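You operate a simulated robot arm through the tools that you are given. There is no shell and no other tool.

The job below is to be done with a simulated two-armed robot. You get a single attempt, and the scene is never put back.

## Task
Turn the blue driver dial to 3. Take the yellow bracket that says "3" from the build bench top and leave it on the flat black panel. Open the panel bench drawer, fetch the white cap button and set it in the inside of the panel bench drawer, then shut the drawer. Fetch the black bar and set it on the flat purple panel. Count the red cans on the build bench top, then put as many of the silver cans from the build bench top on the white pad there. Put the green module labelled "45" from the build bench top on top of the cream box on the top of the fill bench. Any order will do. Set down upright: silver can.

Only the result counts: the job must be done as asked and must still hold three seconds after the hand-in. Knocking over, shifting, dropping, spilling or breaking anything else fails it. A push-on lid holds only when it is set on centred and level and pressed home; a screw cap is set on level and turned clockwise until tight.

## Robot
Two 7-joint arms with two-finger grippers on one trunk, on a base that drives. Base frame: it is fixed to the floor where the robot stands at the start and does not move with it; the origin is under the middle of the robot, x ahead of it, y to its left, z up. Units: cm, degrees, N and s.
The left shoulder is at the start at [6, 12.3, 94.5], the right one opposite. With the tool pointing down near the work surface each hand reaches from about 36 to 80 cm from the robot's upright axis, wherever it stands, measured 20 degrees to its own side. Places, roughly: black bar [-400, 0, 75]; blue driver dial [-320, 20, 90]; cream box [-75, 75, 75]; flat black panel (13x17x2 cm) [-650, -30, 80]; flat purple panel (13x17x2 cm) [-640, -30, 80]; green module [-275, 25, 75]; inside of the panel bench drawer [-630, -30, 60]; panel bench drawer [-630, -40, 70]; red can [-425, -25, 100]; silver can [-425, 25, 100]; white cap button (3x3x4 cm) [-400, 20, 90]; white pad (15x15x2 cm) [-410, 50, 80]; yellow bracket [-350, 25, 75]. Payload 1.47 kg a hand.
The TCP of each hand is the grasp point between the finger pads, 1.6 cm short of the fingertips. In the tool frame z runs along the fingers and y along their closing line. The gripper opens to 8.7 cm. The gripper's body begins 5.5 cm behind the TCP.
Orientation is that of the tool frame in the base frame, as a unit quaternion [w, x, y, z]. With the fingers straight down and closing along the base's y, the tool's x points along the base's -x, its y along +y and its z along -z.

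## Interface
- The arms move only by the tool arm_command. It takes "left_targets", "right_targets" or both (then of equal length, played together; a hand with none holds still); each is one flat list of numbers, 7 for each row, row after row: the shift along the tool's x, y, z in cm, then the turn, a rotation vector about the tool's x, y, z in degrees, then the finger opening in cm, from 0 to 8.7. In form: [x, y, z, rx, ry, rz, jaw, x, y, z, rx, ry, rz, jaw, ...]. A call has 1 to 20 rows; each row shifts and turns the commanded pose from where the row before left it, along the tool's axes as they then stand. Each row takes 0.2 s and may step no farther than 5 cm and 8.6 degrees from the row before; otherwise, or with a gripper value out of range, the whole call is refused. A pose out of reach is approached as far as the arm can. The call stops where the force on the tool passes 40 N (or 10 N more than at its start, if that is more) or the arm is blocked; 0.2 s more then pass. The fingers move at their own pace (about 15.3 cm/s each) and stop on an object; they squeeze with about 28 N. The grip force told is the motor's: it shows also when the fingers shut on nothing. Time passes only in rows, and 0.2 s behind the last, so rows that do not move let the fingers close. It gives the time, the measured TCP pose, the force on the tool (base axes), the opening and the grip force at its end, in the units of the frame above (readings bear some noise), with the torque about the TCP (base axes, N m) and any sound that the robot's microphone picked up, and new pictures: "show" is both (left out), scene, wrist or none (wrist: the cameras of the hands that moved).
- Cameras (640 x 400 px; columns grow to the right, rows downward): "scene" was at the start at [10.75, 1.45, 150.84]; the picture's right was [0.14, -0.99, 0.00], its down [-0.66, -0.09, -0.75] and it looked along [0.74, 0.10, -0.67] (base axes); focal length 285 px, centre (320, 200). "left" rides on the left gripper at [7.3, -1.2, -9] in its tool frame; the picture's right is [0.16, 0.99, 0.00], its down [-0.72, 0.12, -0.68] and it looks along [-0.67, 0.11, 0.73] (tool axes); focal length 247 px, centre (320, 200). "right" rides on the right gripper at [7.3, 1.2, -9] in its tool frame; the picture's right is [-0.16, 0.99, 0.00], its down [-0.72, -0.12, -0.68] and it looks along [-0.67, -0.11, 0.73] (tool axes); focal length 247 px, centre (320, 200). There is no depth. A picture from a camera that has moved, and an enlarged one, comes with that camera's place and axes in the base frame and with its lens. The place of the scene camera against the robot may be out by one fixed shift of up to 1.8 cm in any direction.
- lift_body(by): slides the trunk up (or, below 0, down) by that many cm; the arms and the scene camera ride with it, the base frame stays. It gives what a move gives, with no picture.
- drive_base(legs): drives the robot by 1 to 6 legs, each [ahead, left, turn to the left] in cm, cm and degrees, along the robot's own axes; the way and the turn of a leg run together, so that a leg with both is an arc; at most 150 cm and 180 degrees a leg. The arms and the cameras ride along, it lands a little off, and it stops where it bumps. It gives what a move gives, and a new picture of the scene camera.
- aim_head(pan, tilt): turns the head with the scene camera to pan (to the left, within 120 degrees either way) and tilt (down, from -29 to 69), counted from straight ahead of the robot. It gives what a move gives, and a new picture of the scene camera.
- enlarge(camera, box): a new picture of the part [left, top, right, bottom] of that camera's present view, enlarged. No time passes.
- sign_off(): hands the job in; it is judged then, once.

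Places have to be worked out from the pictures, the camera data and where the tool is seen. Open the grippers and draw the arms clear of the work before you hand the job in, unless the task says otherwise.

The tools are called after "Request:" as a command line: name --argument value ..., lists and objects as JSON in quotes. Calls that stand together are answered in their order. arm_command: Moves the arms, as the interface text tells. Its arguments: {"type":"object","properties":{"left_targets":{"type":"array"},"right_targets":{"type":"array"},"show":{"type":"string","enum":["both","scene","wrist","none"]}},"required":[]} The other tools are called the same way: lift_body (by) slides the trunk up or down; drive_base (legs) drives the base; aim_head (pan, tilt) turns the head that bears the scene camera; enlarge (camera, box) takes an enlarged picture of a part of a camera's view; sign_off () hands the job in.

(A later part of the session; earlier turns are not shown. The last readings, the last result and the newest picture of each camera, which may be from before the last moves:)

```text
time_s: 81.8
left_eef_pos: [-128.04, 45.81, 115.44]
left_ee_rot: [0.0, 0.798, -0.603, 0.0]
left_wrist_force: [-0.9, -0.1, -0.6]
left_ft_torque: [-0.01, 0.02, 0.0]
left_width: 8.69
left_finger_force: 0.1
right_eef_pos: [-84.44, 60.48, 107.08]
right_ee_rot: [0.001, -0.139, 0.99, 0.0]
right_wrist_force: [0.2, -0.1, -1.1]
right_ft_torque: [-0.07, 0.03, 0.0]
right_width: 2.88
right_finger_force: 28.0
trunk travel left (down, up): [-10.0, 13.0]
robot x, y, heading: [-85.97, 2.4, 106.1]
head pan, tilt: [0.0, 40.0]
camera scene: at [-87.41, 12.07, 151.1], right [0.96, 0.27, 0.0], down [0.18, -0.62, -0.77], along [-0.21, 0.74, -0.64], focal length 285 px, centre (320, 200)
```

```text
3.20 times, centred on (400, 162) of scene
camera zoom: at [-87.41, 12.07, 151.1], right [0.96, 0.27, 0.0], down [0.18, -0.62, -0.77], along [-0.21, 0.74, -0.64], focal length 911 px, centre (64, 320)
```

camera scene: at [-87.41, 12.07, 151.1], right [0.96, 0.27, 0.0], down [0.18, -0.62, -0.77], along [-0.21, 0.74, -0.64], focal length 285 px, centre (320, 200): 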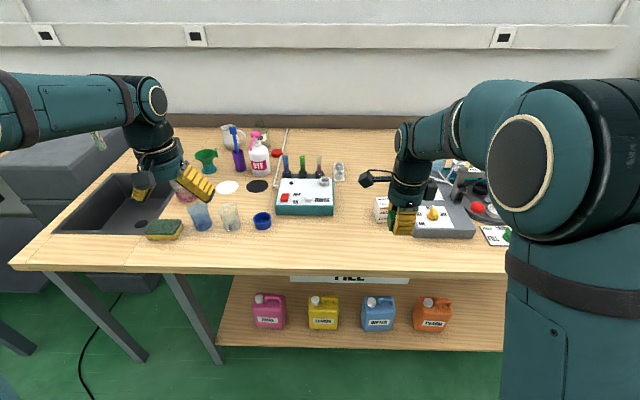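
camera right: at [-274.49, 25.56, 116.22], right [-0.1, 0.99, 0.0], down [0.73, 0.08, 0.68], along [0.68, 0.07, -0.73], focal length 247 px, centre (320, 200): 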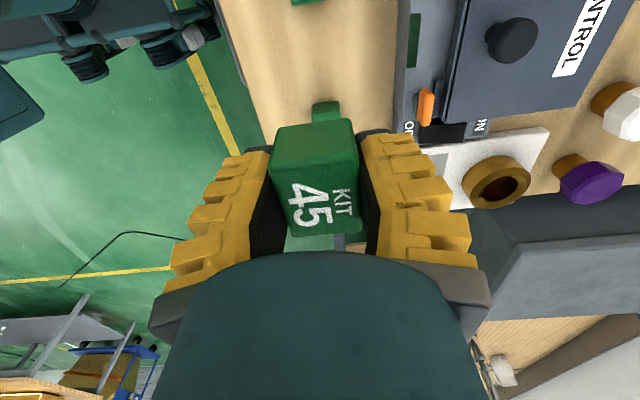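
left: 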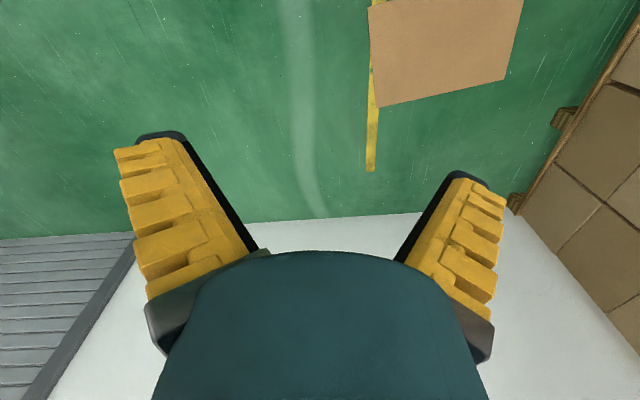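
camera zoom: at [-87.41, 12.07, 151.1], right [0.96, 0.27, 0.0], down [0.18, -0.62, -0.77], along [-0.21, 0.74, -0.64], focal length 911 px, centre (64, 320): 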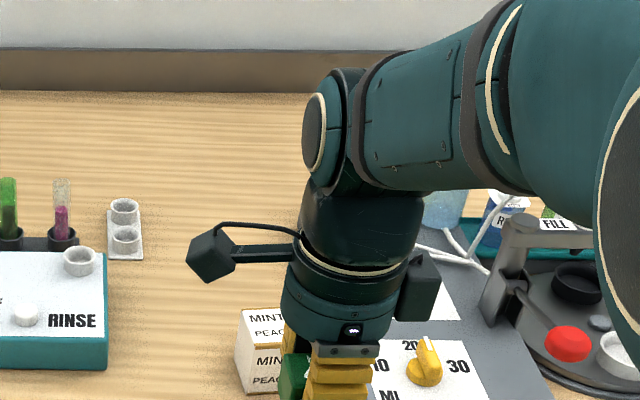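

The cream box (~6 cm cube, top z≈90) is about 26 ahead and 4.6 right of the right TCP. I'll drive another 16 cm ahead, tilting the head down.

Request:
drive_base --legs '[[16, 0, 0]]'

Request:
aim_head --pan -5 --tilt 52

Request:
enlarge --camera "right" --box '[0, 0, 640, 400]'

```text
time_s: 83.2
left_eef_pos: [-132.24, 61.15, 115.47]
left_ee_rot: [0.0, 0.798, -0.603, 0.0]
left_wrist_force: [0.5, 0.6, -0.4]
left_ft_torque: [-0.05, 0.01, -0.02]
left_width: 8.67
left_finger_force: 0.0
right_eef_pos: [-88.65, 75.89, 107.09]
right_ee_rot: [0.0, -0.138, 0.99, 0.0]
right_wrist_force: [0.3, 0.4, 0.4]
right_ft_torque: [-0.03, -0.01, 0.0]
right_width: 2.9
right_finger_force: 27.9
trunk travel left (down, up): [-10.0, 13.0]
robot x, y, heading: [-90.28, 17.82, 106.0]
head pan, tilt: [0.0, 40.0]
camera scene: at [-91.74, 27.37, 151.09], right [0.96, 0.27, 0.0], down [0.18, -0.62, -0.77], along [-0.21, 0.74, -0.64], focal length 285 px, centre (320, 200)
```

scene: 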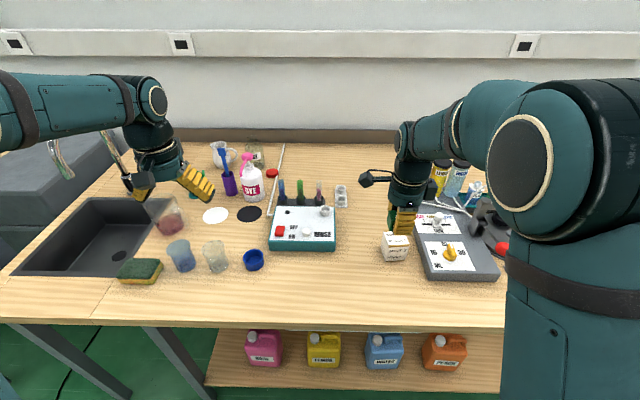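

```text
time_s: 84.0
left_eef_pos: [-132.17, 61.01, 115.71]
left_ee_rot: [0.0, 0.798, -0.603, 0.0]
left_wrist_force: [-0.6, 0.1, 0.2]
left_ft_torque: [0.03, -0.02, 0.02]
left_width: 8.69
left_finger_force: 0.0
right_eef_pos: [-88.73, 75.66, 107.09]
right_ee_rot: [0.0, -0.137, 0.991, 0.0]
right_wrist_force: [0.1, -0.7, -0.5]
right_ft_torque: [0.0, -0.02, -0.01]
right_width: 2.9
right_finger_force: 28.0
trunk travel left (down, up): [-10.0, 13.0]
robot x, y, heading: [-90.51, 17.89, 105.7]
head pan, tilt: [-5.0, 52.0]
camera scene: at [-90.79, 26.42, 149.43], right [0.98, 0.19, 0.0], down [0.15, -0.77, -0.62], along [-0.12, 0.61, -0.79], focal length 285 px, centre (320, 200)
```

scene: 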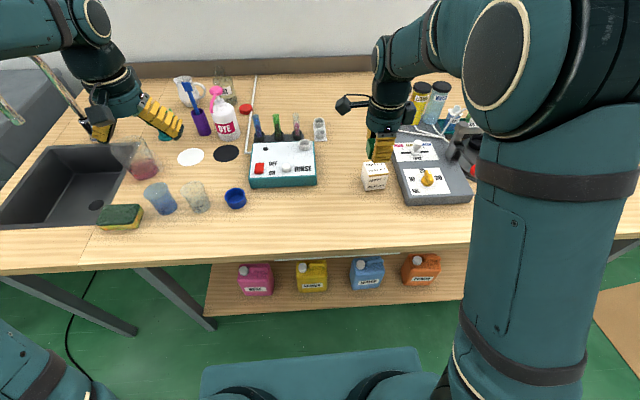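

```text
1.00 times, centred on (320, 200) of right (not enlarged: the box is as wide or as high as the picture)
camera zoom: at [-96.04, 74.81, 116.15], right [-0.12, 0.99, 0.0], down [0.73, 0.09, 0.68], along [0.68, 0.08, -0.73], focal length 247 px, centre (320, 200)
```

zoom: 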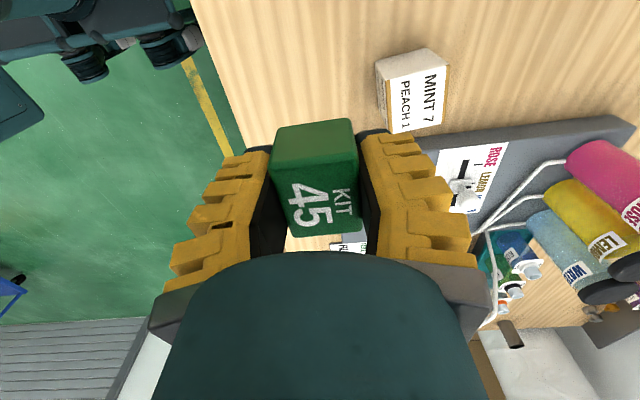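

The wrist view puts the box top centre about 10 ahead and 4.3 right of the TCP. I'll move over it at the same height.

Request:
arm_command --right_targets '[-1.45, 3.35, 0, 0, 0, 0, 0, -1.45, 3.35, 0, 0, 0, 0, 0, -1.4, 3.3, 0, 0, 0, 0, 0, 0, 0, 4, 0, 0, 0, 0]' --show "both"

Request:
enlarge --camera "scene" --box '[320, 100, 480, 220]'

```text
time_s: 85.0
left_eef_pos: [-132.16, 61.01, 115.59]
left_ee_rot: [0.0, 0.798, -0.603, -0.001]
left_wrist_force: [0.1, 0.1, 0.3]
left_ft_torque: [0.0, -0.02, 0.0]
left_width: 8.72
left_finger_force: 0.0
right_eef_pos: [-87.24, 86.49, 103.13]
right_ee_rot: [0.0, -0.138, 0.99, 0.0]
right_wrist_force: [0.2, 0.6, -0.6]
right_ft_torque: [-0.01, 0.02, 0.01]
right_width: 2.89
right_finger_force: 27.9
trunk travel left (down, up): [-10.0, 13.0]
robot x, y, heading: [-90.79, 17.86, 105.7]
head pan, tilt: [-5.0, 52.0]
camera scene: at [-90.79, 26.44, 149.42], right [0.98, 0.19, 0.0], down [0.15, -0.77, -0.62], along [-0.12, 0.6, -0.79], focal length 285 px, centre (320, 200)
camera right: at [-94.55, 85.59, 111.97], right [-0.12, 0.99, 0.0], down [0.73, 0.09, 0.68], along [0.68, 0.08, -0.73], focal length 247 px, centre (320, 200)
```

scene: 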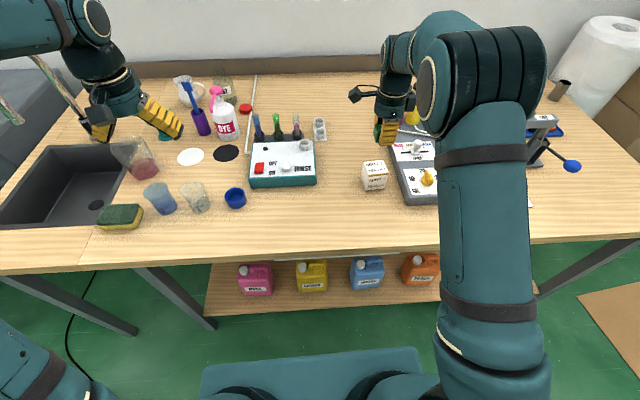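
right: 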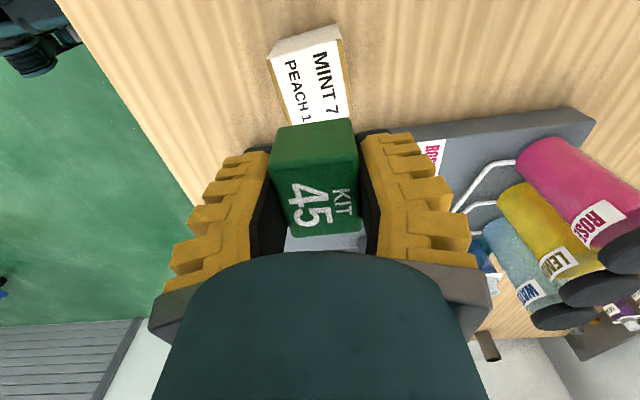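

```text
3.33 times, centred on (400, 160) of scene
camera zoom: at [-90.79, 26.44, 149.42], right [0.98, 0.19, 0.0], down [0.15, -0.77, -0.62], along [-0.12, 0.6, -0.79], focal length 949 px, centre (53, 333)
```

zoom: 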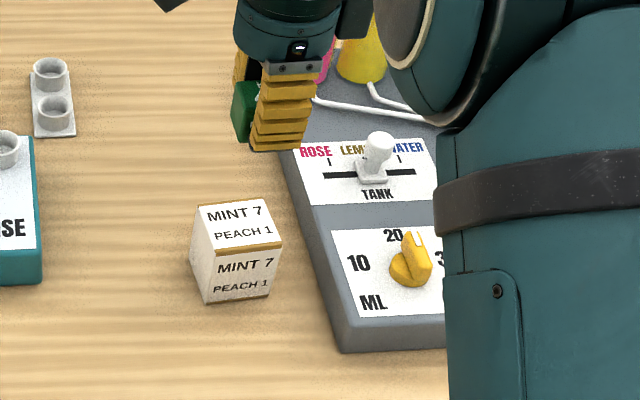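

Box top centre is about 0.4 cm nearer than the TCP; it's turned ~4°. I'll correct, come down to z≈94 and check.

Request:
arm_command --right_targets '[0.1, -0.4, 3, 0, 0, 0, 0, 0, 0, 3, 0, 0, 0, 0, 0, 0, 3, 0, 0, 0, 0]' --show "both"

Request:
enlarge --camera "scene" --box '[330, 110, 450, 210]'

```text
time_s: 85.8
left_eef_pos: [-132.23, 61.09, 115.45]
left_ee_rot: [0.0, 0.798, -0.603, 0.0]
left_wrist_force: [0.1, 0.8, -0.2]
left_ft_torque: [-0.03, 0.01, -0.01]
left_width: 8.68
left_finger_force: 0.1
right_eef_pos: [-87.17, 86.09, 94.31]
right_ee_rot: [0.0, -0.137, 0.991, 0.0]
right_wrist_force: [0.7, 0.1, 0.3]
right_ft_torque: [0.0, 0.0, 0.0]
right_width: 2.89
right_finger_force: 28.3
trunk travel left (down, up): [-10.0, 13.0]
robot x, y, heading: [-90.49, 17.43, 105.9]
head pan, tilt: [-5.0, 52.0]
camera scene: at [-90.8, 26.49, 149.41], right [0.98, 0.19, 0.0], down [0.15, -0.77, -0.62], along [-0.12, 0.6, -0.79], focal length 285 px, centre (320, 200)
camera right: at [-94.54, 85.32, 103.21], right [-0.12, 0.99, 0.0], down [0.73, 0.09, 0.68], along [0.68, 0.08, -0.73], focal length 247 px, centre (320, 200)
```

scene: 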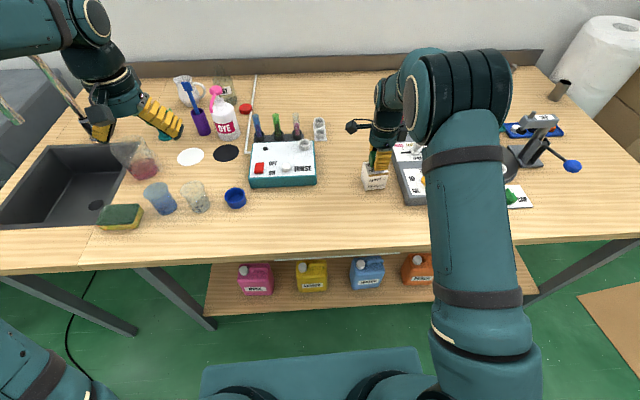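
right: 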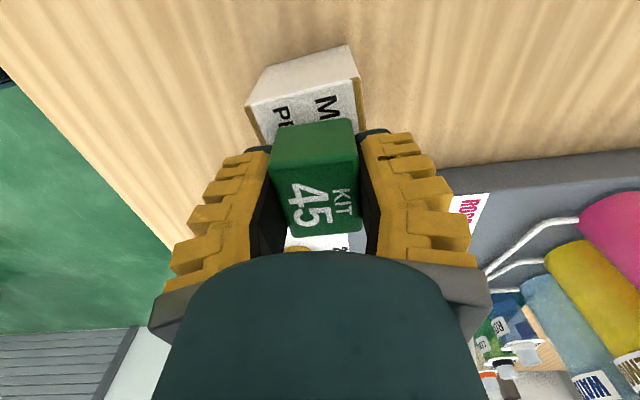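

```text
4.00 times, centred on (390, 160) of scene
camera zoom: at [-90.8, 26.49, 149.41], right [0.98, 0.19, 0.0], down [0.15, -0.77, -0.62], along [-0.12, 0.6, -0.79], focal length 1138 px, centre (40, 360)
```

zoom: 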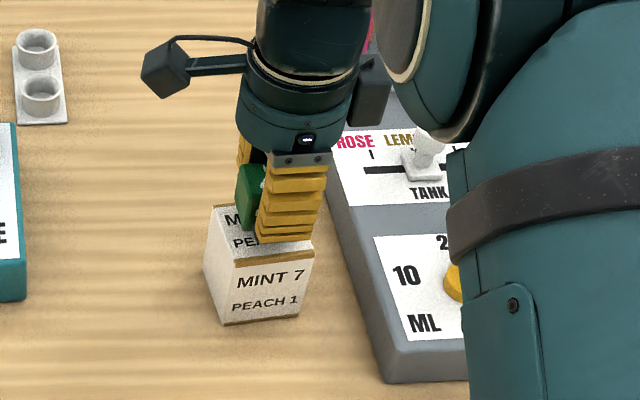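

The block is near centred above the box; I'll nudge 0.3 back and 0.2 left, then lower 1.2 cm and read the force.

Request:
arm_command --right_targets '[0.2, -0.3, 0, 0, 0, 0, 0, 0, 0, 1.2, 0, 0, 0, 0]' --show "none"

Request:
enlarge --camera "scene" --box '[345, 130, 425, 200]'

```text
time_s: 86.4
left_eef_pos: [-132.13, 61.11, 115.56]
left_ee_rot: [0.0, 0.797, -0.604, 0.0]
left_wrist_force: [-0.2, -1.1, 0.4]
left_ft_torque: [0.03, 0.01, -0.02]
left_width: 8.71
left_finger_force: 0.0
right_eef_pos: [-87.39, 85.72, 93.13]
right_ee_rot: [0.0, -0.138, 0.99, 0.0]
right_wrist_force: [-0.4, -0.2, -1.3]
right_ft_torque: [-0.01, 0.02, 0.02]
right_width: 2.9
right_finger_force: 28.2
trunk travel left (down, up): [-10.0, 13.0]
robot x, y, heading: [-90.42, 17.46, 105.9]
head pan, tilt: [-5.0, 52.0]
```

```text
5.71 times, centred on (385, 165) of scene
camera zoom: at [-90.79, 26.46, 149.42], right [0.98, 0.19, 0.0], down [0.15, -0.77, -0.62], along [-0.12, 0.6, -0.79], focal length 1626 px, centre (-51, 400)
```

zoom: 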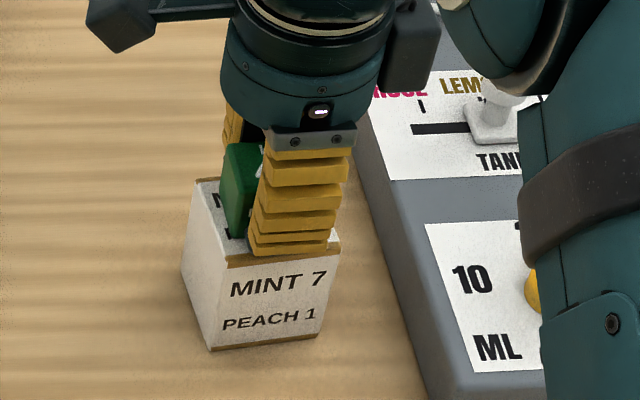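

No contact yet at z=93.1. I'll lower in small steps.

Request:
arm_command --right_targets '[0, 0, 0.5, 0, 0, 0, 0]' --show "none"

Request:
arm_command --right_targets '[0, 0, 0.4, 0, 0, 0, 0]' --show "none"

```text
time_s: 86.8
left_eef_pos: [-132.19, 60.89, 115.64]
left_ee_rot: [0.0, 0.798, -0.603, 0.0]
left_wrist_force: [-0.2, -0.9, 0.0]
left_ft_torque: [-0.02, 0.02, 0.0]
left_width: 8.69
left_finger_force: 0.1
right_eef_pos: [-87.29, 85.68, 93.03]
right_ee_rot: [0.0, -0.137, 0.991, 0.003]
right_wrist_force: [0.8, -2.5, 20.7]
right_ft_torque: [-0.02, -0.07, 0.01]
right_width: 3.34
right_finger_force: 27.8
trunk travel left (down, up): [-10.0, 13.0]
robot x, y, heading: [-90.79, 17.94, 105.6]
head pan, tilt: [-5.0, 52.0]
```

```text
time_s: 87.2
left_eef_pos: [-132.19, 60.68, 115.64]
left_ee_rot: [0.0, 0.798, -0.603, 0.0]
left_wrist_force: [0.0, 0.2, 0.3]
left_ft_torque: [-0.04, 0.01, 0.02]
left_width: 8.68
left_finger_force: 0.0
right_eef_pos: [-87.49, 85.59, 92.59]
right_ee_rot: [0.0, -0.138, 0.99, 0.004]
right_wrist_force: [1.6, 1.9, 30.6]
right_ft_torque: [-0.11, -0.08, 0.01]
right_width: 3.44
right_finger_force: 28.6
trunk travel left (down, up): [-10.0, 13.0]
robot x, y, heading: [-90.44, 17.84, 105.9]
head pan, tilt: [-5.0, 52.0]
```

Contact (30 N) and the jaw reads wider. I'll ease up 0.4 cm and look before releasing.

Request:
arm_command --right_targets '[0, 0, -0.5, 0, 0, 0, 0]' --show "both"

Request:
enlarge --camera "scene" --box '[345, 130, 425, 200]'

```text
time_s: 87.6
left_eef_pos: [-132.21, 60.89, 115.5]
left_ee_rot: [0.0, 0.798, -0.603, 0.0]
left_wrist_force: [-0.2, 0.6, -0.8]
left_ft_torque: [0.03, 0.01, 0.02]
left_width: 8.71
left_finger_force: 0.1
right_eef_pos: [-87.41, 85.64, 92.66]
right_ee_rot: [0.0, -0.138, 0.99, 0.0]
right_wrist_force: [1.6, 3.7, 11.3]
right_ft_torque: [0.05, -0.03, 0.02]
right_width: 3.14
right_finger_force: 28.2
trunk travel left (down, up): [-10.0, 13.0]
robot x, y, heading: [-90.6, 17.61, 105.9]
head pan, tilt: [-5.0, 52.0]
camera scene: at [-90.79, 26.34, 149.41], right [0.98, 0.19, 0.0], down [0.15, -0.77, -0.62], along [-0.12, 0.61, -0.79], focal length 285 px, centre (320, 200)
camera right: at [-94.72, 84.82, 101.57], right [-0.12, 0.99, 0.0], down [0.73, 0.09, 0.68], along [0.68, 0.08, -0.73], focal length 247 px, centre (320, 200)
```

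scene: 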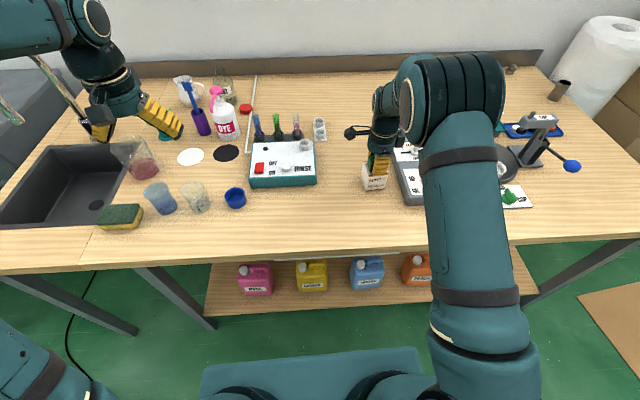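
right: 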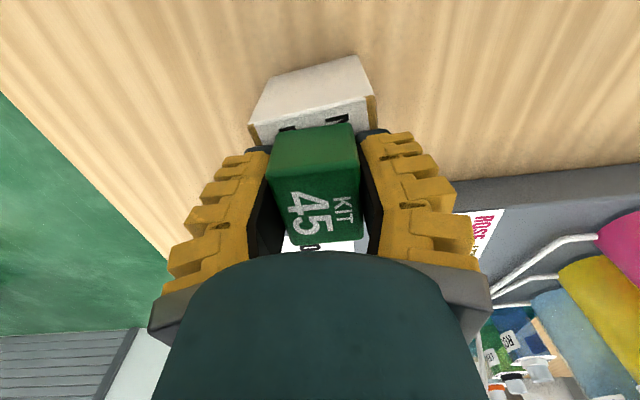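

```text
5.71 times, centred on (385, 165) of scene
camera zoom: at [-90.79, 26.34, 149.41], right [0.98, 0.19, 0.0], down [0.15, -0.77, -0.62], along [-0.12, 0.61, -0.79], focal length 1626 px, centre (-51, 400)
```

zoom: 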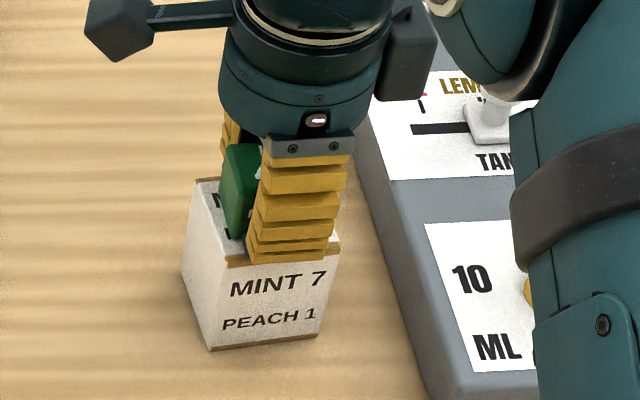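

The block sits within the box top. I'll ease up slightly, then open the fingers a little at a time.

Request:
arm_command --right_targets '[0, 0, -0.15, 0, 0, 0, 0, 0, 0, 0, 0, 0, 0, 3.5, 0, 0, 0, 0, 0, 0, 4.5, 0, 0, 0, 0, 0, 0, 5.0]' --show "both"

Request:
enlarge --camera "scene" --box '[345, 130, 425, 200]'

```text
time_s: 88.6
left_eef_pos: [-132.25, 60.99, 115.49]
left_ee_rot: [0.0, 0.797, -0.603, 0.0]
left_wrist_force: [-0.6, 1.3, 0.2]
left_ft_torque: [0.01, 0.03, -0.04]
left_width: 8.71
left_finger_force: 0.0
right_eef_pos: [-87.36, 85.78, 92.94]
right_ee_rot: [0.0, -0.138, 0.99, 0.0]
right_wrist_force: [-0.3, -0.3, -0.2]
right_ft_torque: [-0.02, 0.04, 0.01]
right_width: 5.54
right_finger_force: 3.9
trunk travel left (down, up): [-10.0, 13.0]
robot x, y, heading: [-90.54, 18.06, 105.9]
head pan, tilt: [-5.0, 52.0]
camera scene: at [-90.8, 26.43, 149.42], right [0.98, 0.19, 0.0], down [0.15, -0.77, -0.62], along [-0.12, 0.6, -0.79], focal length 285 px, centre (320, 200)
camera right: at [-94.76, 84.91, 101.71], right [-0.12, 0.99, 0.0], down [0.73, 0.09, 0.68], along [0.68, 0.08, -0.73], focal length 247 px, centre (320, 200)
```

scene: 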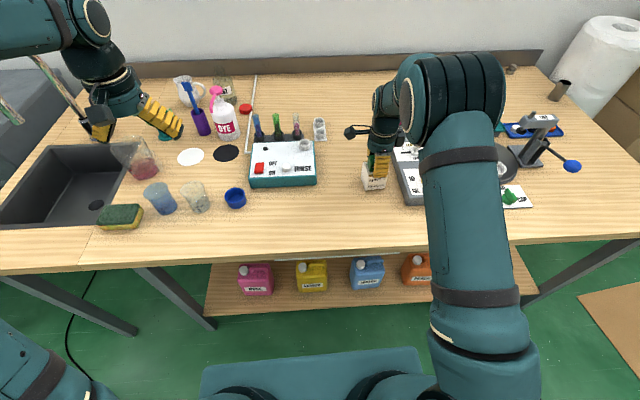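
right: 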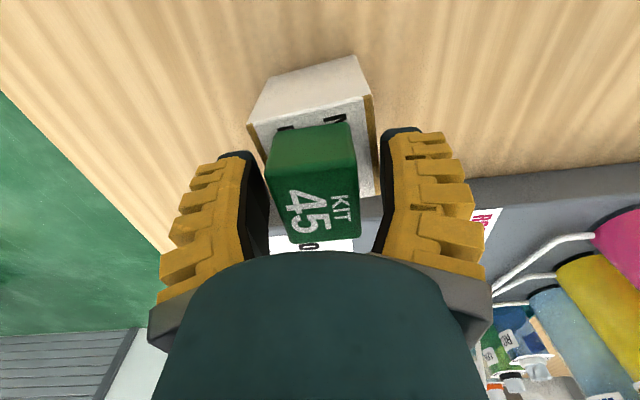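

```text
5.71 times, centred on (385, 165) of scene
camera zoom: at [-90.8, 26.43, 149.42], right [0.98, 0.19, 0.0], down [0.15, -0.77, -0.62], along [-0.12, 0.6, -0.79], focal length 1626 px, centre (-51, 400)
```

zoom: 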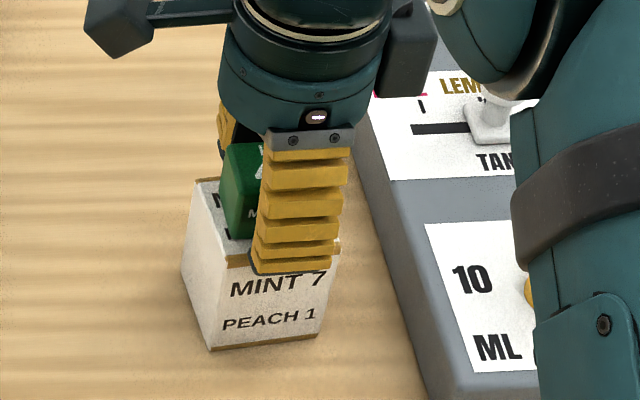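

Released and free of force. I'll withdraw straight up 14 cm.

Request:
arm_command --right_targets '[0, 0, -2, 0, 0, 0, 5, 0, 0, -4, 0, 0, 0, 5, 0, 0, -4, 0, 0, 0, 5, 0, 0, -4, 0, 0, 0, 5]' --show "both"

Request:
enlarge --camera "scene" --box '[330, 110, 450, 210]'

```text
time_s: 89.6
left_eef_pos: [-132.24, 61.0, 115.61]
left_ee_rot: [-0.001, 0.798, -0.603, 0.0]
left_wrist_force: [0.5, 0.1, -0.1]
left_ft_torque: [-0.02, -0.02, -0.03]
left_width: 8.72
left_finger_force: 0.1
right_eef_pos: [-87.19, 85.78, 106.99]
right_ee_rot: [0.0, -0.138, 0.99, 0.0]
right_wrist_force: [-0.1, -0.6, 0.3]
right_ft_torque: [0.01, -0.01, 0.01]
right_width: 5.53
right_finger_force: 4.0
trunk travel left (down, up): [-10.0, 13.0]
robot x, y, heading: [-90.5, 17.94, 105.5]
head pan, tilt: [-5.0, 52.0]
camera scene: at [-90.77, 26.37, 149.43], right [0.98, 0.19, 0.0], down [0.15, -0.77, -0.62], along [-0.12, 0.61, -0.79], focal length 285 px, centre (320, 200)
camera right: at [-94.59, 84.99, 115.86], right [-0.12, 0.99, 0.0], down [0.73, 0.09, 0.68], along [0.68, 0.08, -0.73], focal length 247 px, centre (320, 200)
```

scene: 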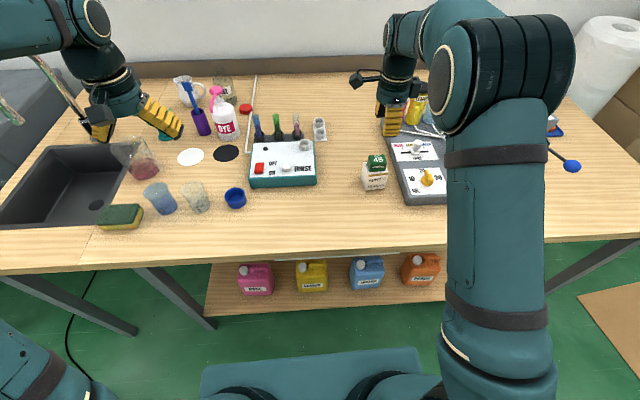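
right: 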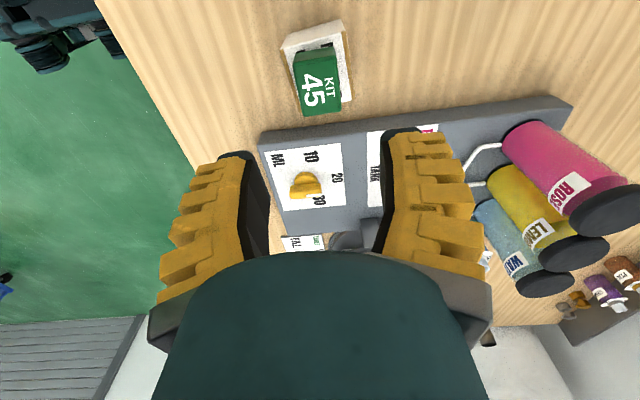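

```text
4.00 times, centred on (390, 160) of scene
camera zoom: at [-90.77, 26.37, 149.43], right [0.98, 0.19, 0.0], down [0.15, -0.77, -0.62], along [-0.12, 0.61, -0.79], focal length 1138 px, centre (40, 360)
```

zoom: 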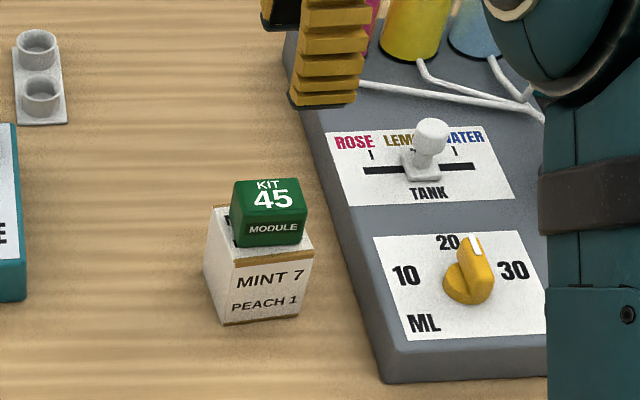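

Module 45 rests well on the cream box. I'll back off, then restore the right hand's neutral yaw.

Request:
drive_base --legs '[[-45, 0, 0]]'

Request:
arm_command --right_targets '[0, 0, 0, 0, 0, -8.2, 8.7, 0, 0, 0, 0, 0, -8.2, 8.7, 0, 0, 0, 0, 0, -8.2, 8.7, 0, 0, 0, 0, 0, -8.2, 8.7, 0, 0, 0, 0, 0, -8.2, 8.7, 0, 0, 0, 0, 0, -8.2, 8.7, 0, 0, 0, 0, 0, -8.2, 8.7, 0, 0, 0, 0, 0, -8.2, 8.7, 0, 0, 0, 0, 0, -8.2, 8.7, 0, 0, 0, 0, 0, -8.2, 8.7, 0, 0, 0, 0, 0, -8, 8.7]' --show "scene"

```text
time_s: 92.3
left_eef_pos: [-120.08, 17.3, 115.62]
left_ee_rot: [0.0, 0.801, -0.599, -0.001]
left_wrist_force: [0.4, 0.1, 0.0]
left_ft_torque: [0.01, 0.0, 0.0]
left_width: 8.69
left_finger_force: 0.0
right_eef_pos: [-75.36, 42.49, 106.86]
right_ee_rot: [0.0, -0.142, 0.99, 0.0]
right_wrist_force: [-0.1, -0.5, -0.2]
right_ft_torque: [0.04, 0.0, 0.02]
right_width: 5.52
right_finger_force: 3.8
trunk travel left (down, up): [-10.0, 13.0]
robot x, y, heading: [-78.05, -25.61, 106.5]
head pan, tilt: [-5.0, 52.0]
camera scene: at [-78.35, -16.98, 149.43], right [0.98, 0.2, 0.0], down [0.16, -0.77, -0.62], along [-0.12, 0.6, -0.79], focal length 285 px, centre (320, 200)
```

scene: 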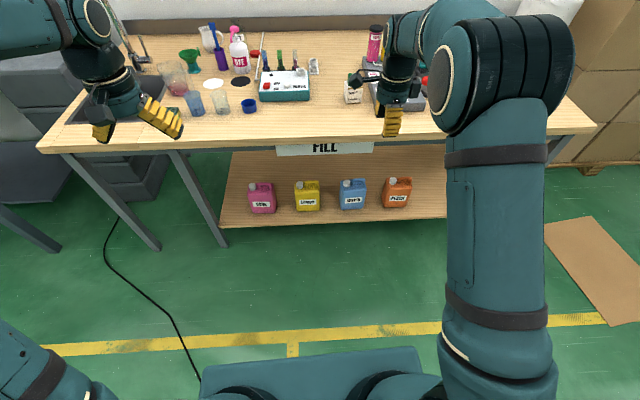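

```text
time_s: 94.7
left_eef_pos: [-120.13, 17.24, 115.56]
left_ee_rot: [0.0, 0.801, -0.599, 0.0]
left_wrist_force: [-0.5, -0.2, -0.4]
left_ft_torque: [-0.01, -0.01, 0.01]
left_width: 8.67
left_finger_force: 0.0
right_eef_pos: [-75.42, 42.74, 106.85]
right_ee_rot: [0.0, 0.802, -0.598, 0.0]
right_wrist_force: [-0.1, 0.3, -1.1]
right_ft_torque: [-0.01, 0.01, 0.0]
right_width: 8.71
right_finger_force: 0.1
trunk travel left (down, up): [-10.0, 13.0]
robot x, y, heading: [-78.2, -25.67, 106.2]
head pan, tilt: [-5.0, 52.0]
camera scene: at [-78.36, -16.9, 149.42], right [0.98, 0.2, 0.0], down [0.16, -0.77, -0.62], along [-0.12, 0.6, -0.79], focal length 285 px, centre (320, 200)
```

scene: 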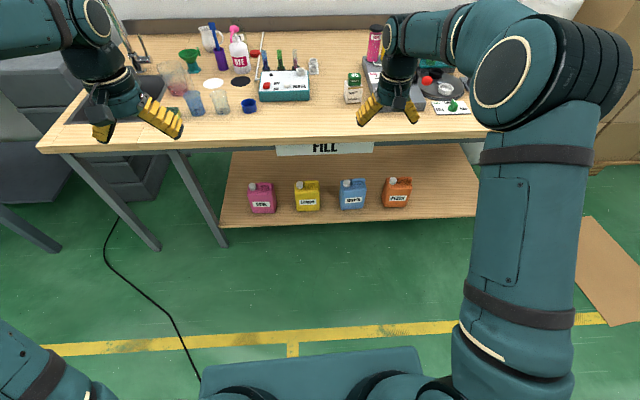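

I'll pull the right hand back in and drive left back to the build bench, to its left end this time, for a look at the cans and pad.

Request:
arm_command --right_targets '[4.5, 0, 0, 0, 0, 0, 8.7, 4.5, 0, 0, 0, 0, 0, 8.7, 4.5, 0, 0, 0, 0, 0, 8.7, 4.5, 0, 0, 0, 0, 0, 8.7, 4, 0, 0, 0, 0, 0, 8.7]' --show "none"

Request:
drive_base --legs '[[0, 150, -1], [0, 150, 0], [0, 10, 0]]'

Request:
aim_head --pan 20 --tilt 38

```text
time_s: 95.9
left_eef_pos: [-120.06, 17.26, 115.61]
left_ee_rot: [0.0, 0.801, -0.599, -0.002]
left_wrist_force: [0.2, -0.3, 0.9]
left_ft_torque: [0.01, 0.05, -0.03]
left_width: 8.71
left_finger_force: 0.0
right_eef_pos: [-69.36, 21.42, 106.91]
right_ee_rot: [-0.001, 0.8, -0.6, 0.0]
right_wrist_force: [0.5, 0.1, -0.1]
right_ft_torque: [0.02, 0.03, 0.01]
right_width: 8.68
right_finger_force: 0.0
trunk travel left (down, up): [-10.0, 13.0]
robot x, y, heading: [-78.06, -25.57, 106.5]
head pan, tilt: [-5.0, 52.0]
```

```text
time_s: 123.0
left_eef_pos: [-416.26, -62.07, 115.47]
left_ee_rot: [0.0, 0.795, -0.607, 0.0]
left_wrist_force: [-0.2, 0.4, 0.4]
left_ft_torque: [0.01, -0.03, 0.01]
left_width: 8.66
left_finger_force: 0.1
right_eef_pos: [-365.35, -58.59, 106.92]
right_ee_rot: [0.001, 0.796, -0.605, 0.0]
right_wrist_force: [0.4, 0.3, -0.7]
right_ft_torque: [-0.02, -0.01, 0.0]
right_width: 8.72
right_finger_force: 0.0
trunk travel left (down, up): [-10.0, 13.0]
robot x, y, heading: [-374.92, -105.69, 105.6]
head pan, tilt: [-5.0, 52.0]
camera scene: at [-374.95, -96.88, 149.42], right [0.98, 0.18, 0.0], down [0.14, -0.77, -0.62], along [-0.11, 0.61, -0.79], focal length 285 px, centre (320, 200)
```

scene: 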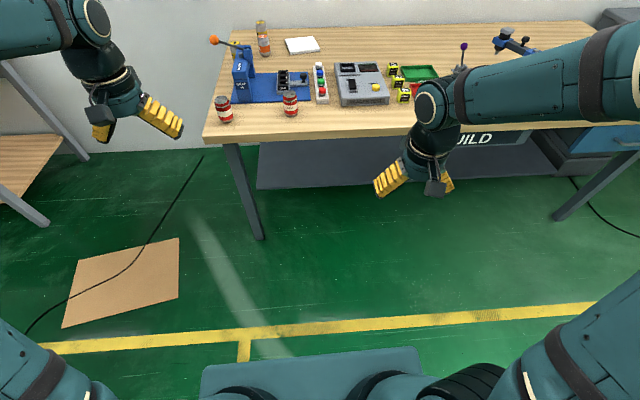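

```text
time_s: 123.9
left_eef_pos: [-416.05, -62.11, 115.71]
left_ee_rot: [-0.001, 0.796, -0.606, 0.0]
left_wrist_force: [-0.4, -0.3, -0.8]
left_ft_torque: [0.01, -0.02, -0.02]
left_width: 8.68
left_finger_force: 0.0
right_eef_pos: [-365.28, -58.63, 106.88]
right_ee_rot: [0.0, 0.796, -0.605, 0.0]
right_wrist_force: [-0.8, 0.0, -0.3]
right_ft_torque: [-0.01, 0.0, 0.0]
right_width: 8.72
right_finger_force: 0.0
trunk travel left (down, up): [-10.0, 13.0]
robot x, y, heading: [-374.61, -105.64, 105.1]
head pan, tilt: [20.0, 38.0]
camera scene: at [-378.54, -97.21, 151.4], right [0.82, 0.58, 0.0], down [0.36, -0.5, -0.79], along [-0.46, 0.64, -0.62], focal length 285 px, centre (320, 200)
```

scene: 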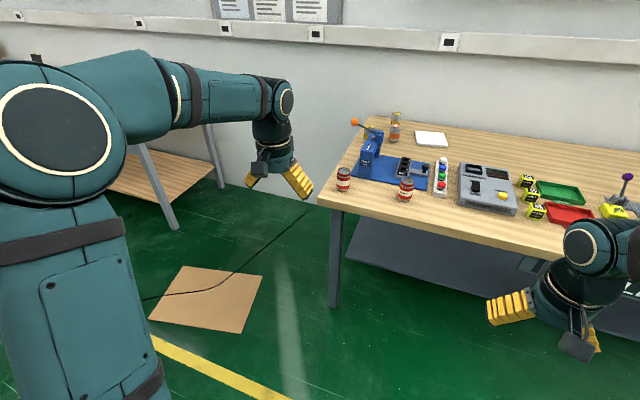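

The bench's left end shows red cans at front and silver cans at the back. I'll enlarge to count.

Request:
enlarge --camera "scene" --box '[310, 90, 530, 230]'

Request:
aim_head --pan -10 --tilt 38

Request:
enlarge --camera "scene" --box '[180, 40, 420, 190]'

```text
2.86 times, centred on (420, 160) of scene
camera zoom: at [-378.54, -97.21, 151.4], right [0.82, 0.58, 0.0], down [0.36, -0.5, -0.79], along [-0.46, 0.64, -0.62], focal length 813 px, centre (34, 314)
```

zoom: 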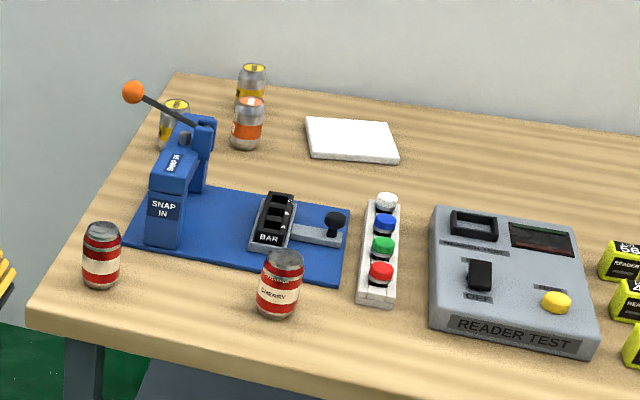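

```text
time_s: 124.8
left_eef_pos: [-416.05, -62.0, 115.48]
left_ee_rot: [0.001, 0.796, -0.606, 0.001]
left_wrist_force: [0.4, -0.1, 0.6]
left_ft_torque: [-0.02, 0.01, 0.0]
left_width: 8.71
left_finger_force: 0.1
right_eef_pos: [-365.33, -58.56, 106.96]
right_ee_rot: [0.001, 0.796, -0.606, -0.001]
right_wrist_force: [0.1, -1.0, 0.6]
right_ft_torque: [-0.01, -0.02, 0.0]
right_width: 8.68
right_finger_force: 0.0
trunk travel left (down, up): [-10.0, 13.0]
robot x, y, heading: [-374.34, -105.42, 105.3]
head pan, tilt: [-10.0, 38.0]
camera scene: at [-374.35, -95.66, 151.4], right [1.0, 0.1, 0.0], down [0.06, -0.61, -0.79], along [-0.08, 0.78, -0.62], focal length 285 px, centre (320, 200)
```

scene: 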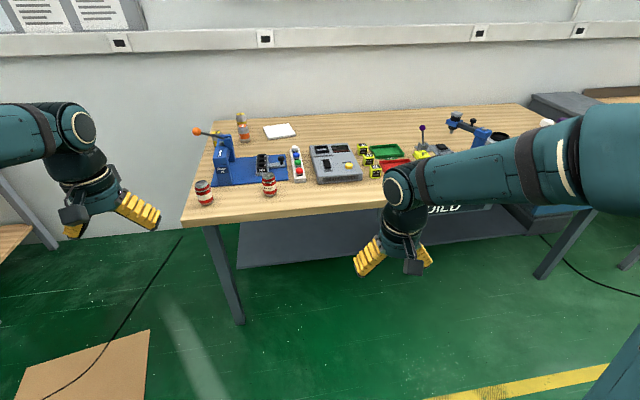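

```text
2.67 times, centred on (300, 115) of scene
camera zoom: at [-374.35, -95.66, 151.4], right [1.0, 0.1, 0.0], down [0.06, -0.61, -0.79], along [-0.08, 0.78, -0.62], focal length 759 px, centre (373, 427)
```

zoom: 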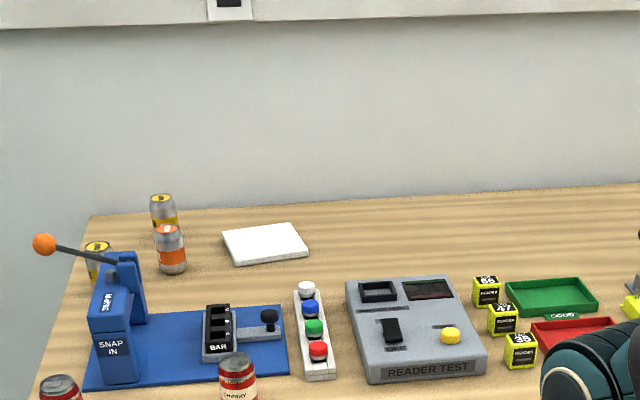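

I count two red cans (front) and three silver cans (two yellow-, one orange-labelled) so far; I'll verify later from the left end. First I'll go in front of the dial/bracket/bar zone: right 40, ahead 49.

Request:
drive_base --legs '[[0, -40, 0], [47, 0, 0]]'

Request:
aim_head --pan 0 --tilt 52

Request:
enlarge --camera "scene" --box '[320, 100, 520, 225]'

Request:
enlarge --camera "scene" --box '[100, 60, 320, 220]'

```text
time_s: 131.3
left_eef_pos: [-389.42, -5.92, 115.48]
left_ee_rot: [0.0, 0.793, -0.609, 0.0]
left_wrist_force: [0.7, 0.4, -0.8]
left_ft_torque: [-0.01, -0.03, 0.01]
left_width: 8.69
left_finger_force: 0.0
right_eef_pos: [-338.63, -2.87, 106.87]
right_ee_rot: [0.0, 0.794, -0.608, 0.0]
right_wrist_force: [-0.2, 0.8, -0.6]
right_ft_torque: [-0.02, -0.01, 0.01]
right_width: 8.7
right_finger_force: 0.1
trunk travel left (down, up): [-10.0, 13.0]
robot x, y, heading: [-348.03, -49.84, 105.0]
head pan, tilt: [-10.0, 38.0]
camera scene: at [-348.01, -39.85, 151.4], right [1.0, 0.09, 0.0], down [0.05, -0.61, -0.79], along [-0.07, 0.78, -0.62], focal length 285 px, centre (320, 200)
```

scene: 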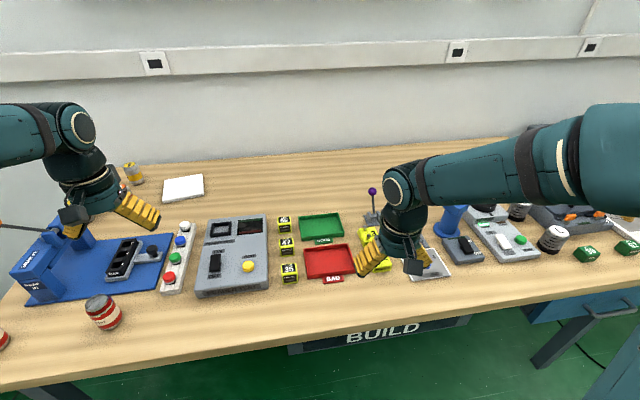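

```text
time_s: 132.1
left_eef_pos: [-389.5, -5.92, 115.55]
left_ee_rot: [0.0, 0.794, -0.608, 0.0]
left_wrist_force: [0.6, 0.2, -0.2]
left_ft_torque: [0.03, 0.02, 0.02]
left_width: 8.69
left_finger_force: 0.1
right_eef_pos: [-338.59, -2.9, 106.89]
right_ee_rot: [0.0, 0.794, -0.608, 0.0]
right_wrist_force: [-0.3, 0.3, -0.8]
right_ft_torque: [0.03, -0.02, -0.02]
right_width: 8.7
right_finger_force: 0.2
trunk travel left (down, up): [-10.0, 13.0]
robot x, y, heading: [-348.44, -49.9, 105.0]
head pan, tilt: [0.0, 52.0]
camera scene: at [-349.17, -41.27, 149.43], right [0.97, 0.26, 0.0], down [0.2, -0.76, -0.62], along [-0.16, 0.6, -0.79], focal length 285 px, centre (320, 200)
```

scene: 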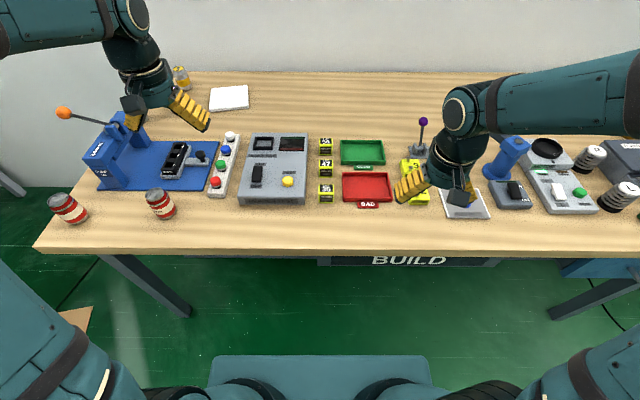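

```text
3.20 times, centred on (420, 162) of scene
camera zoom: at [-349.17, -41.27, 149.43], right [0.97, 0.26, 0.0], down [0.2, -0.76, -0.62], along [-0.16, 0.6, -0.79], focal length 911 px, centre (0, 320)
```

zoom: 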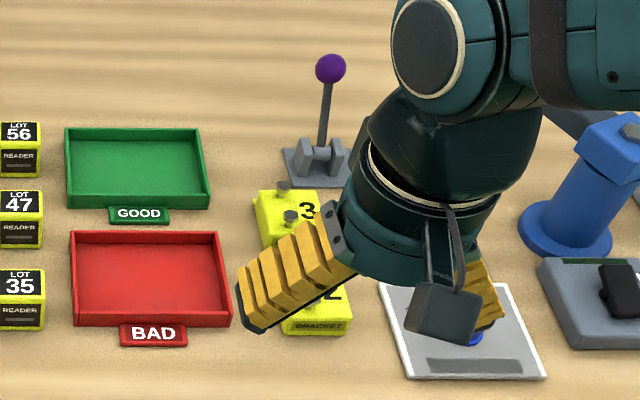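

```text
2.50 times, centred on (210, 140) of scene
camera zoom: at [-349.17, -41.27, 149.43], right [0.97, 0.26, 0.0], down [0.2, -0.76, -0.62], along [-0.16, 0.6, -0.79], focal length 712 px, centre (595, 350)
```

zoom: 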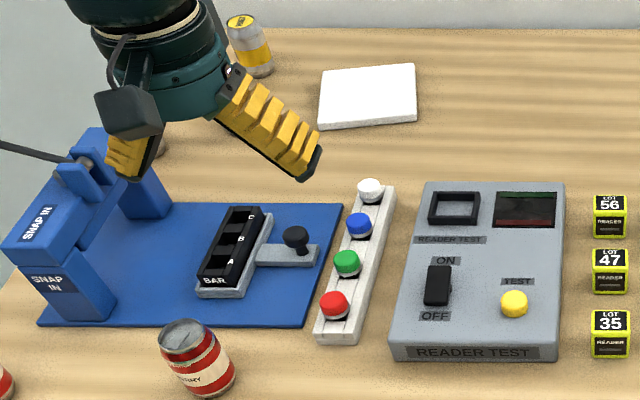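

The right hand hides the dial from the head camera; I'll use the right wrist camera.

Request:
enlarge --camera "right" --box '[0, 0, 640, 400]'

```text
1.00 times, centred on (320, 200) of right (not enlarged: the box is as wide or as high as the picture)
camera zoom: at [-337.88, -10.3, 115.79], right [-0.99, -0.1, 0.0], down [-0.08, 0.73, 0.68], along [-0.07, 0.68, -0.73], focal length 247 px, centre (320, 200)
```

zoom: 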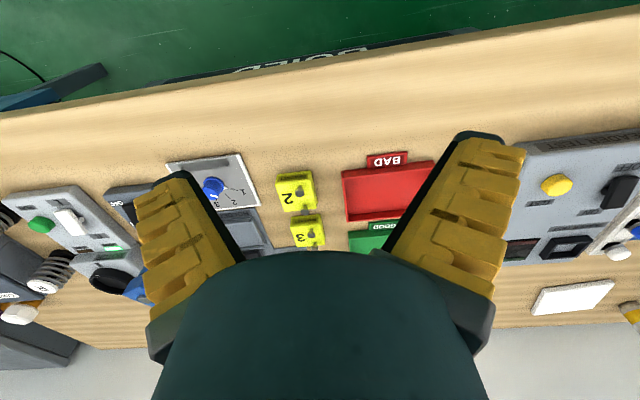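

The dial is about 14 ahead and 19 right of the right TCP. I'll move over there at height ~102.

Request:
arm_command --right_targets '[-2.6, -3.8, 0, 0, 0, 0, 8.7, -2.6, -3.8, 0, 0, 0, 0, 8.7, -2.6, -3.8, 1, 0, 0, 0, 8.7, -2.6, -3.8, 2, 0, 0, 0, 8.7, -1.4, -3.7, 2, 0, 0, 0, 8.7]' --show "both"

Request:
enlarge --camera "right" --box '[220, 40, 420, 165]'

```text
refused: row 4 steps farther than a row can; nothing moved
```

```text
3.20 times, centred on (320, 102) of right
camera zoom: at [-337.88, -10.3, 115.79], right [-0.99, -0.1, 0.0], down [-0.08, 0.73, 0.68], along [-0.07, 0.68, -0.73], focal length 790 px, centre (320, 512)
```

zoom: 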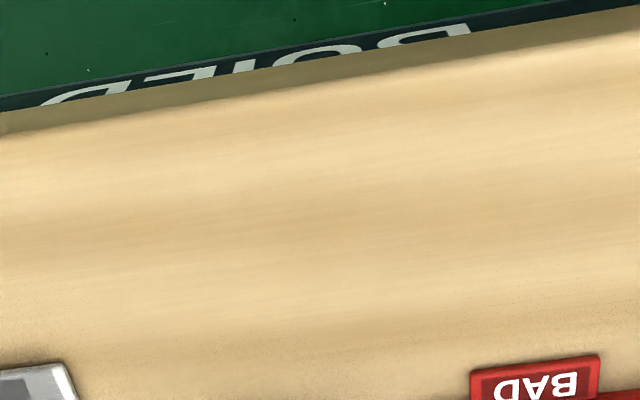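

The row was a touch too long (5.04 cm); I'll resend with shorter steps.

Request:
arm_command --right_targets '[-2.4, -3.5, 0, 0, 0, 0, 8.7, -2.4, -3.5, 0, 0, 0, 0, 8.7, -2.4, -3.5, 1, 0, 0, 0, 8.7, -2.4, -3.5, 1.5, 0, 0, 0, 8.7, -2.2, -3.5, 1.5, 0, 0, 0, 8.7, 0, -1.5, 1, 0, 0, 0, 8.7]' --show "both"

Request:
enlarge --camera "right" --box '[220, 60, 420, 185]'

```text
time_s: 133.4
left_eef_pos: [-389.41, -5.95, 115.62]
left_ee_rot: [0.0, 0.793, -0.609, 0.0]
left_wrist_force: [0.1, -1.1, -0.4]
left_ft_torque: [0.03, -0.01, -0.01]
left_width: 8.71
left_finger_force: 0.1
right_eef_pos: [-323.41, 13.6, 101.96]
right_ee_rot: [-0.001, 0.794, -0.608, -0.001]
right_wrist_force: [0.8, -0.2, 0.0]
right_ft_torque: [-0.04, -0.04, 0.01]
right_width: 8.71
right_finger_force: 0.0
trunk travel left (down, up): [-10.0, 13.0]
robot x, y, heading: [-348.65, -49.64, 105.4]
head pan, tilt: [0.0, 52.0]
camera scene: at [-349.16, -41.3, 149.42], right [0.97, 0.26, 0.0], down [0.2, -0.76, -0.62], along [-0.16, 0.59, -0.79], focal length 285 px, centre (320, 200)
camera right: at [-322.68, 6.2, 110.82], right [-0.99, -0.1, 0.0], down [-0.08, 0.73, 0.68], along [-0.07, 0.68, -0.73], focal length 247 px, centre (320, 200)
```

scene: 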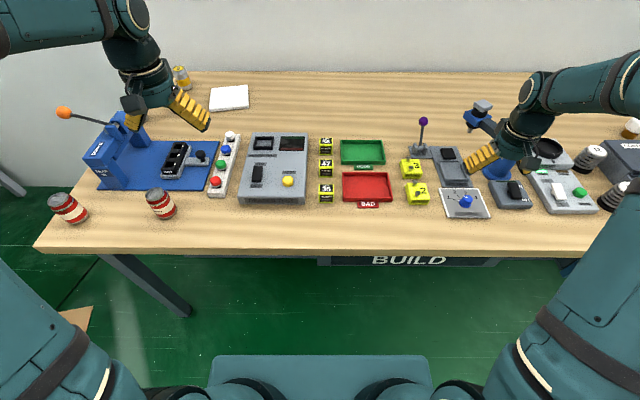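
right: 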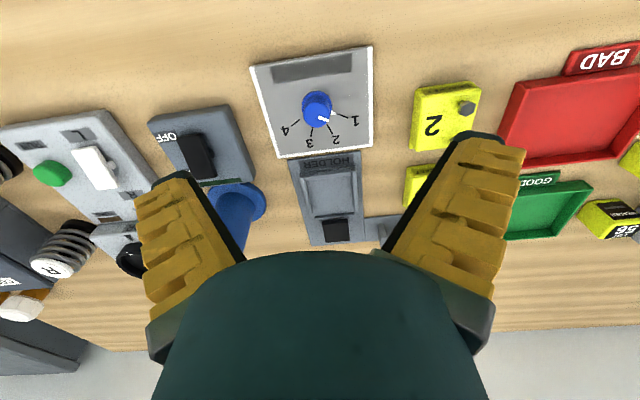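

```text
3.20 times, centred on (320, 122) of right
camera zoom: at [-322.68, 6.2, 110.82], right [-0.99, -0.1, 0.0], down [-0.08, 0.73, 0.68], along [-0.07, 0.68, -0.73], focal length 790 px, centre (320, 448)
```

zoom: 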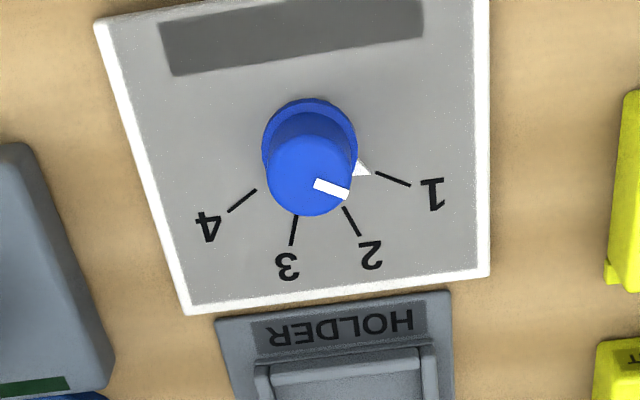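

The knob is at mark 1; marks are 40° apart, so 3 needs +80° clockwise. The knob axis is ~3.1 ahead and 0.8 right of the TCP; I'll go over it and down to z≈92 with a 5.5 cm jaw.

Request:
arm_command --right_targets '[-3.1, -0.8, 0, 0, 0, 0, 5.5, 0, 0, 3.5, 0, 0, 0, 5.5, 0, 0, 3.5, 0, 0, 0, 5.5, 0, 0, 3, 0, 0, 0, 5.5]' --show "wrist"

```text
time_s: 134.4
left_eef_pos: [-389.44, -5.91, 115.59]
left_ee_rot: [0.0, 0.793, -0.609, 0.001]
left_wrist_force: [0.2, -0.5, -1.0]
left_ft_torque: [-0.02, 0.0, 0.03]
left_width: 8.7
left_finger_force: 0.1
right_eef_pos: [-323.52, 16.66, 92.06]
right_ee_rot: [0.0, 0.794, -0.608, 0.0]
right_wrist_force: [0.0, -0.7, 0.6]
right_ft_torque: [0.0, -0.05, -0.01]
right_width: 6.01
right_finger_force: 3.6
trunk travel left (down, up): [-10.0, 13.0]
robot x, y, heading: [-348.44, -49.69, 104.7]
head pan, tilt: [0.0, 52.0]
camera right: at [-322.73, 9.31, 100.85], right [-0.99, -0.1, 0.0], down [-0.08, 0.73, 0.68], along [-0.07, 0.68, -0.73], focal length 247 px, centre (320, 200)
```

right: 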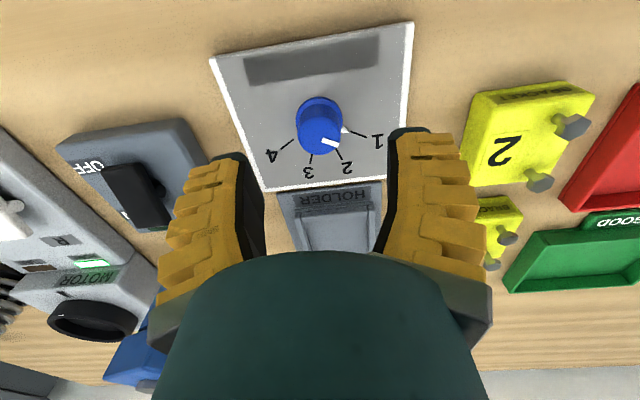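

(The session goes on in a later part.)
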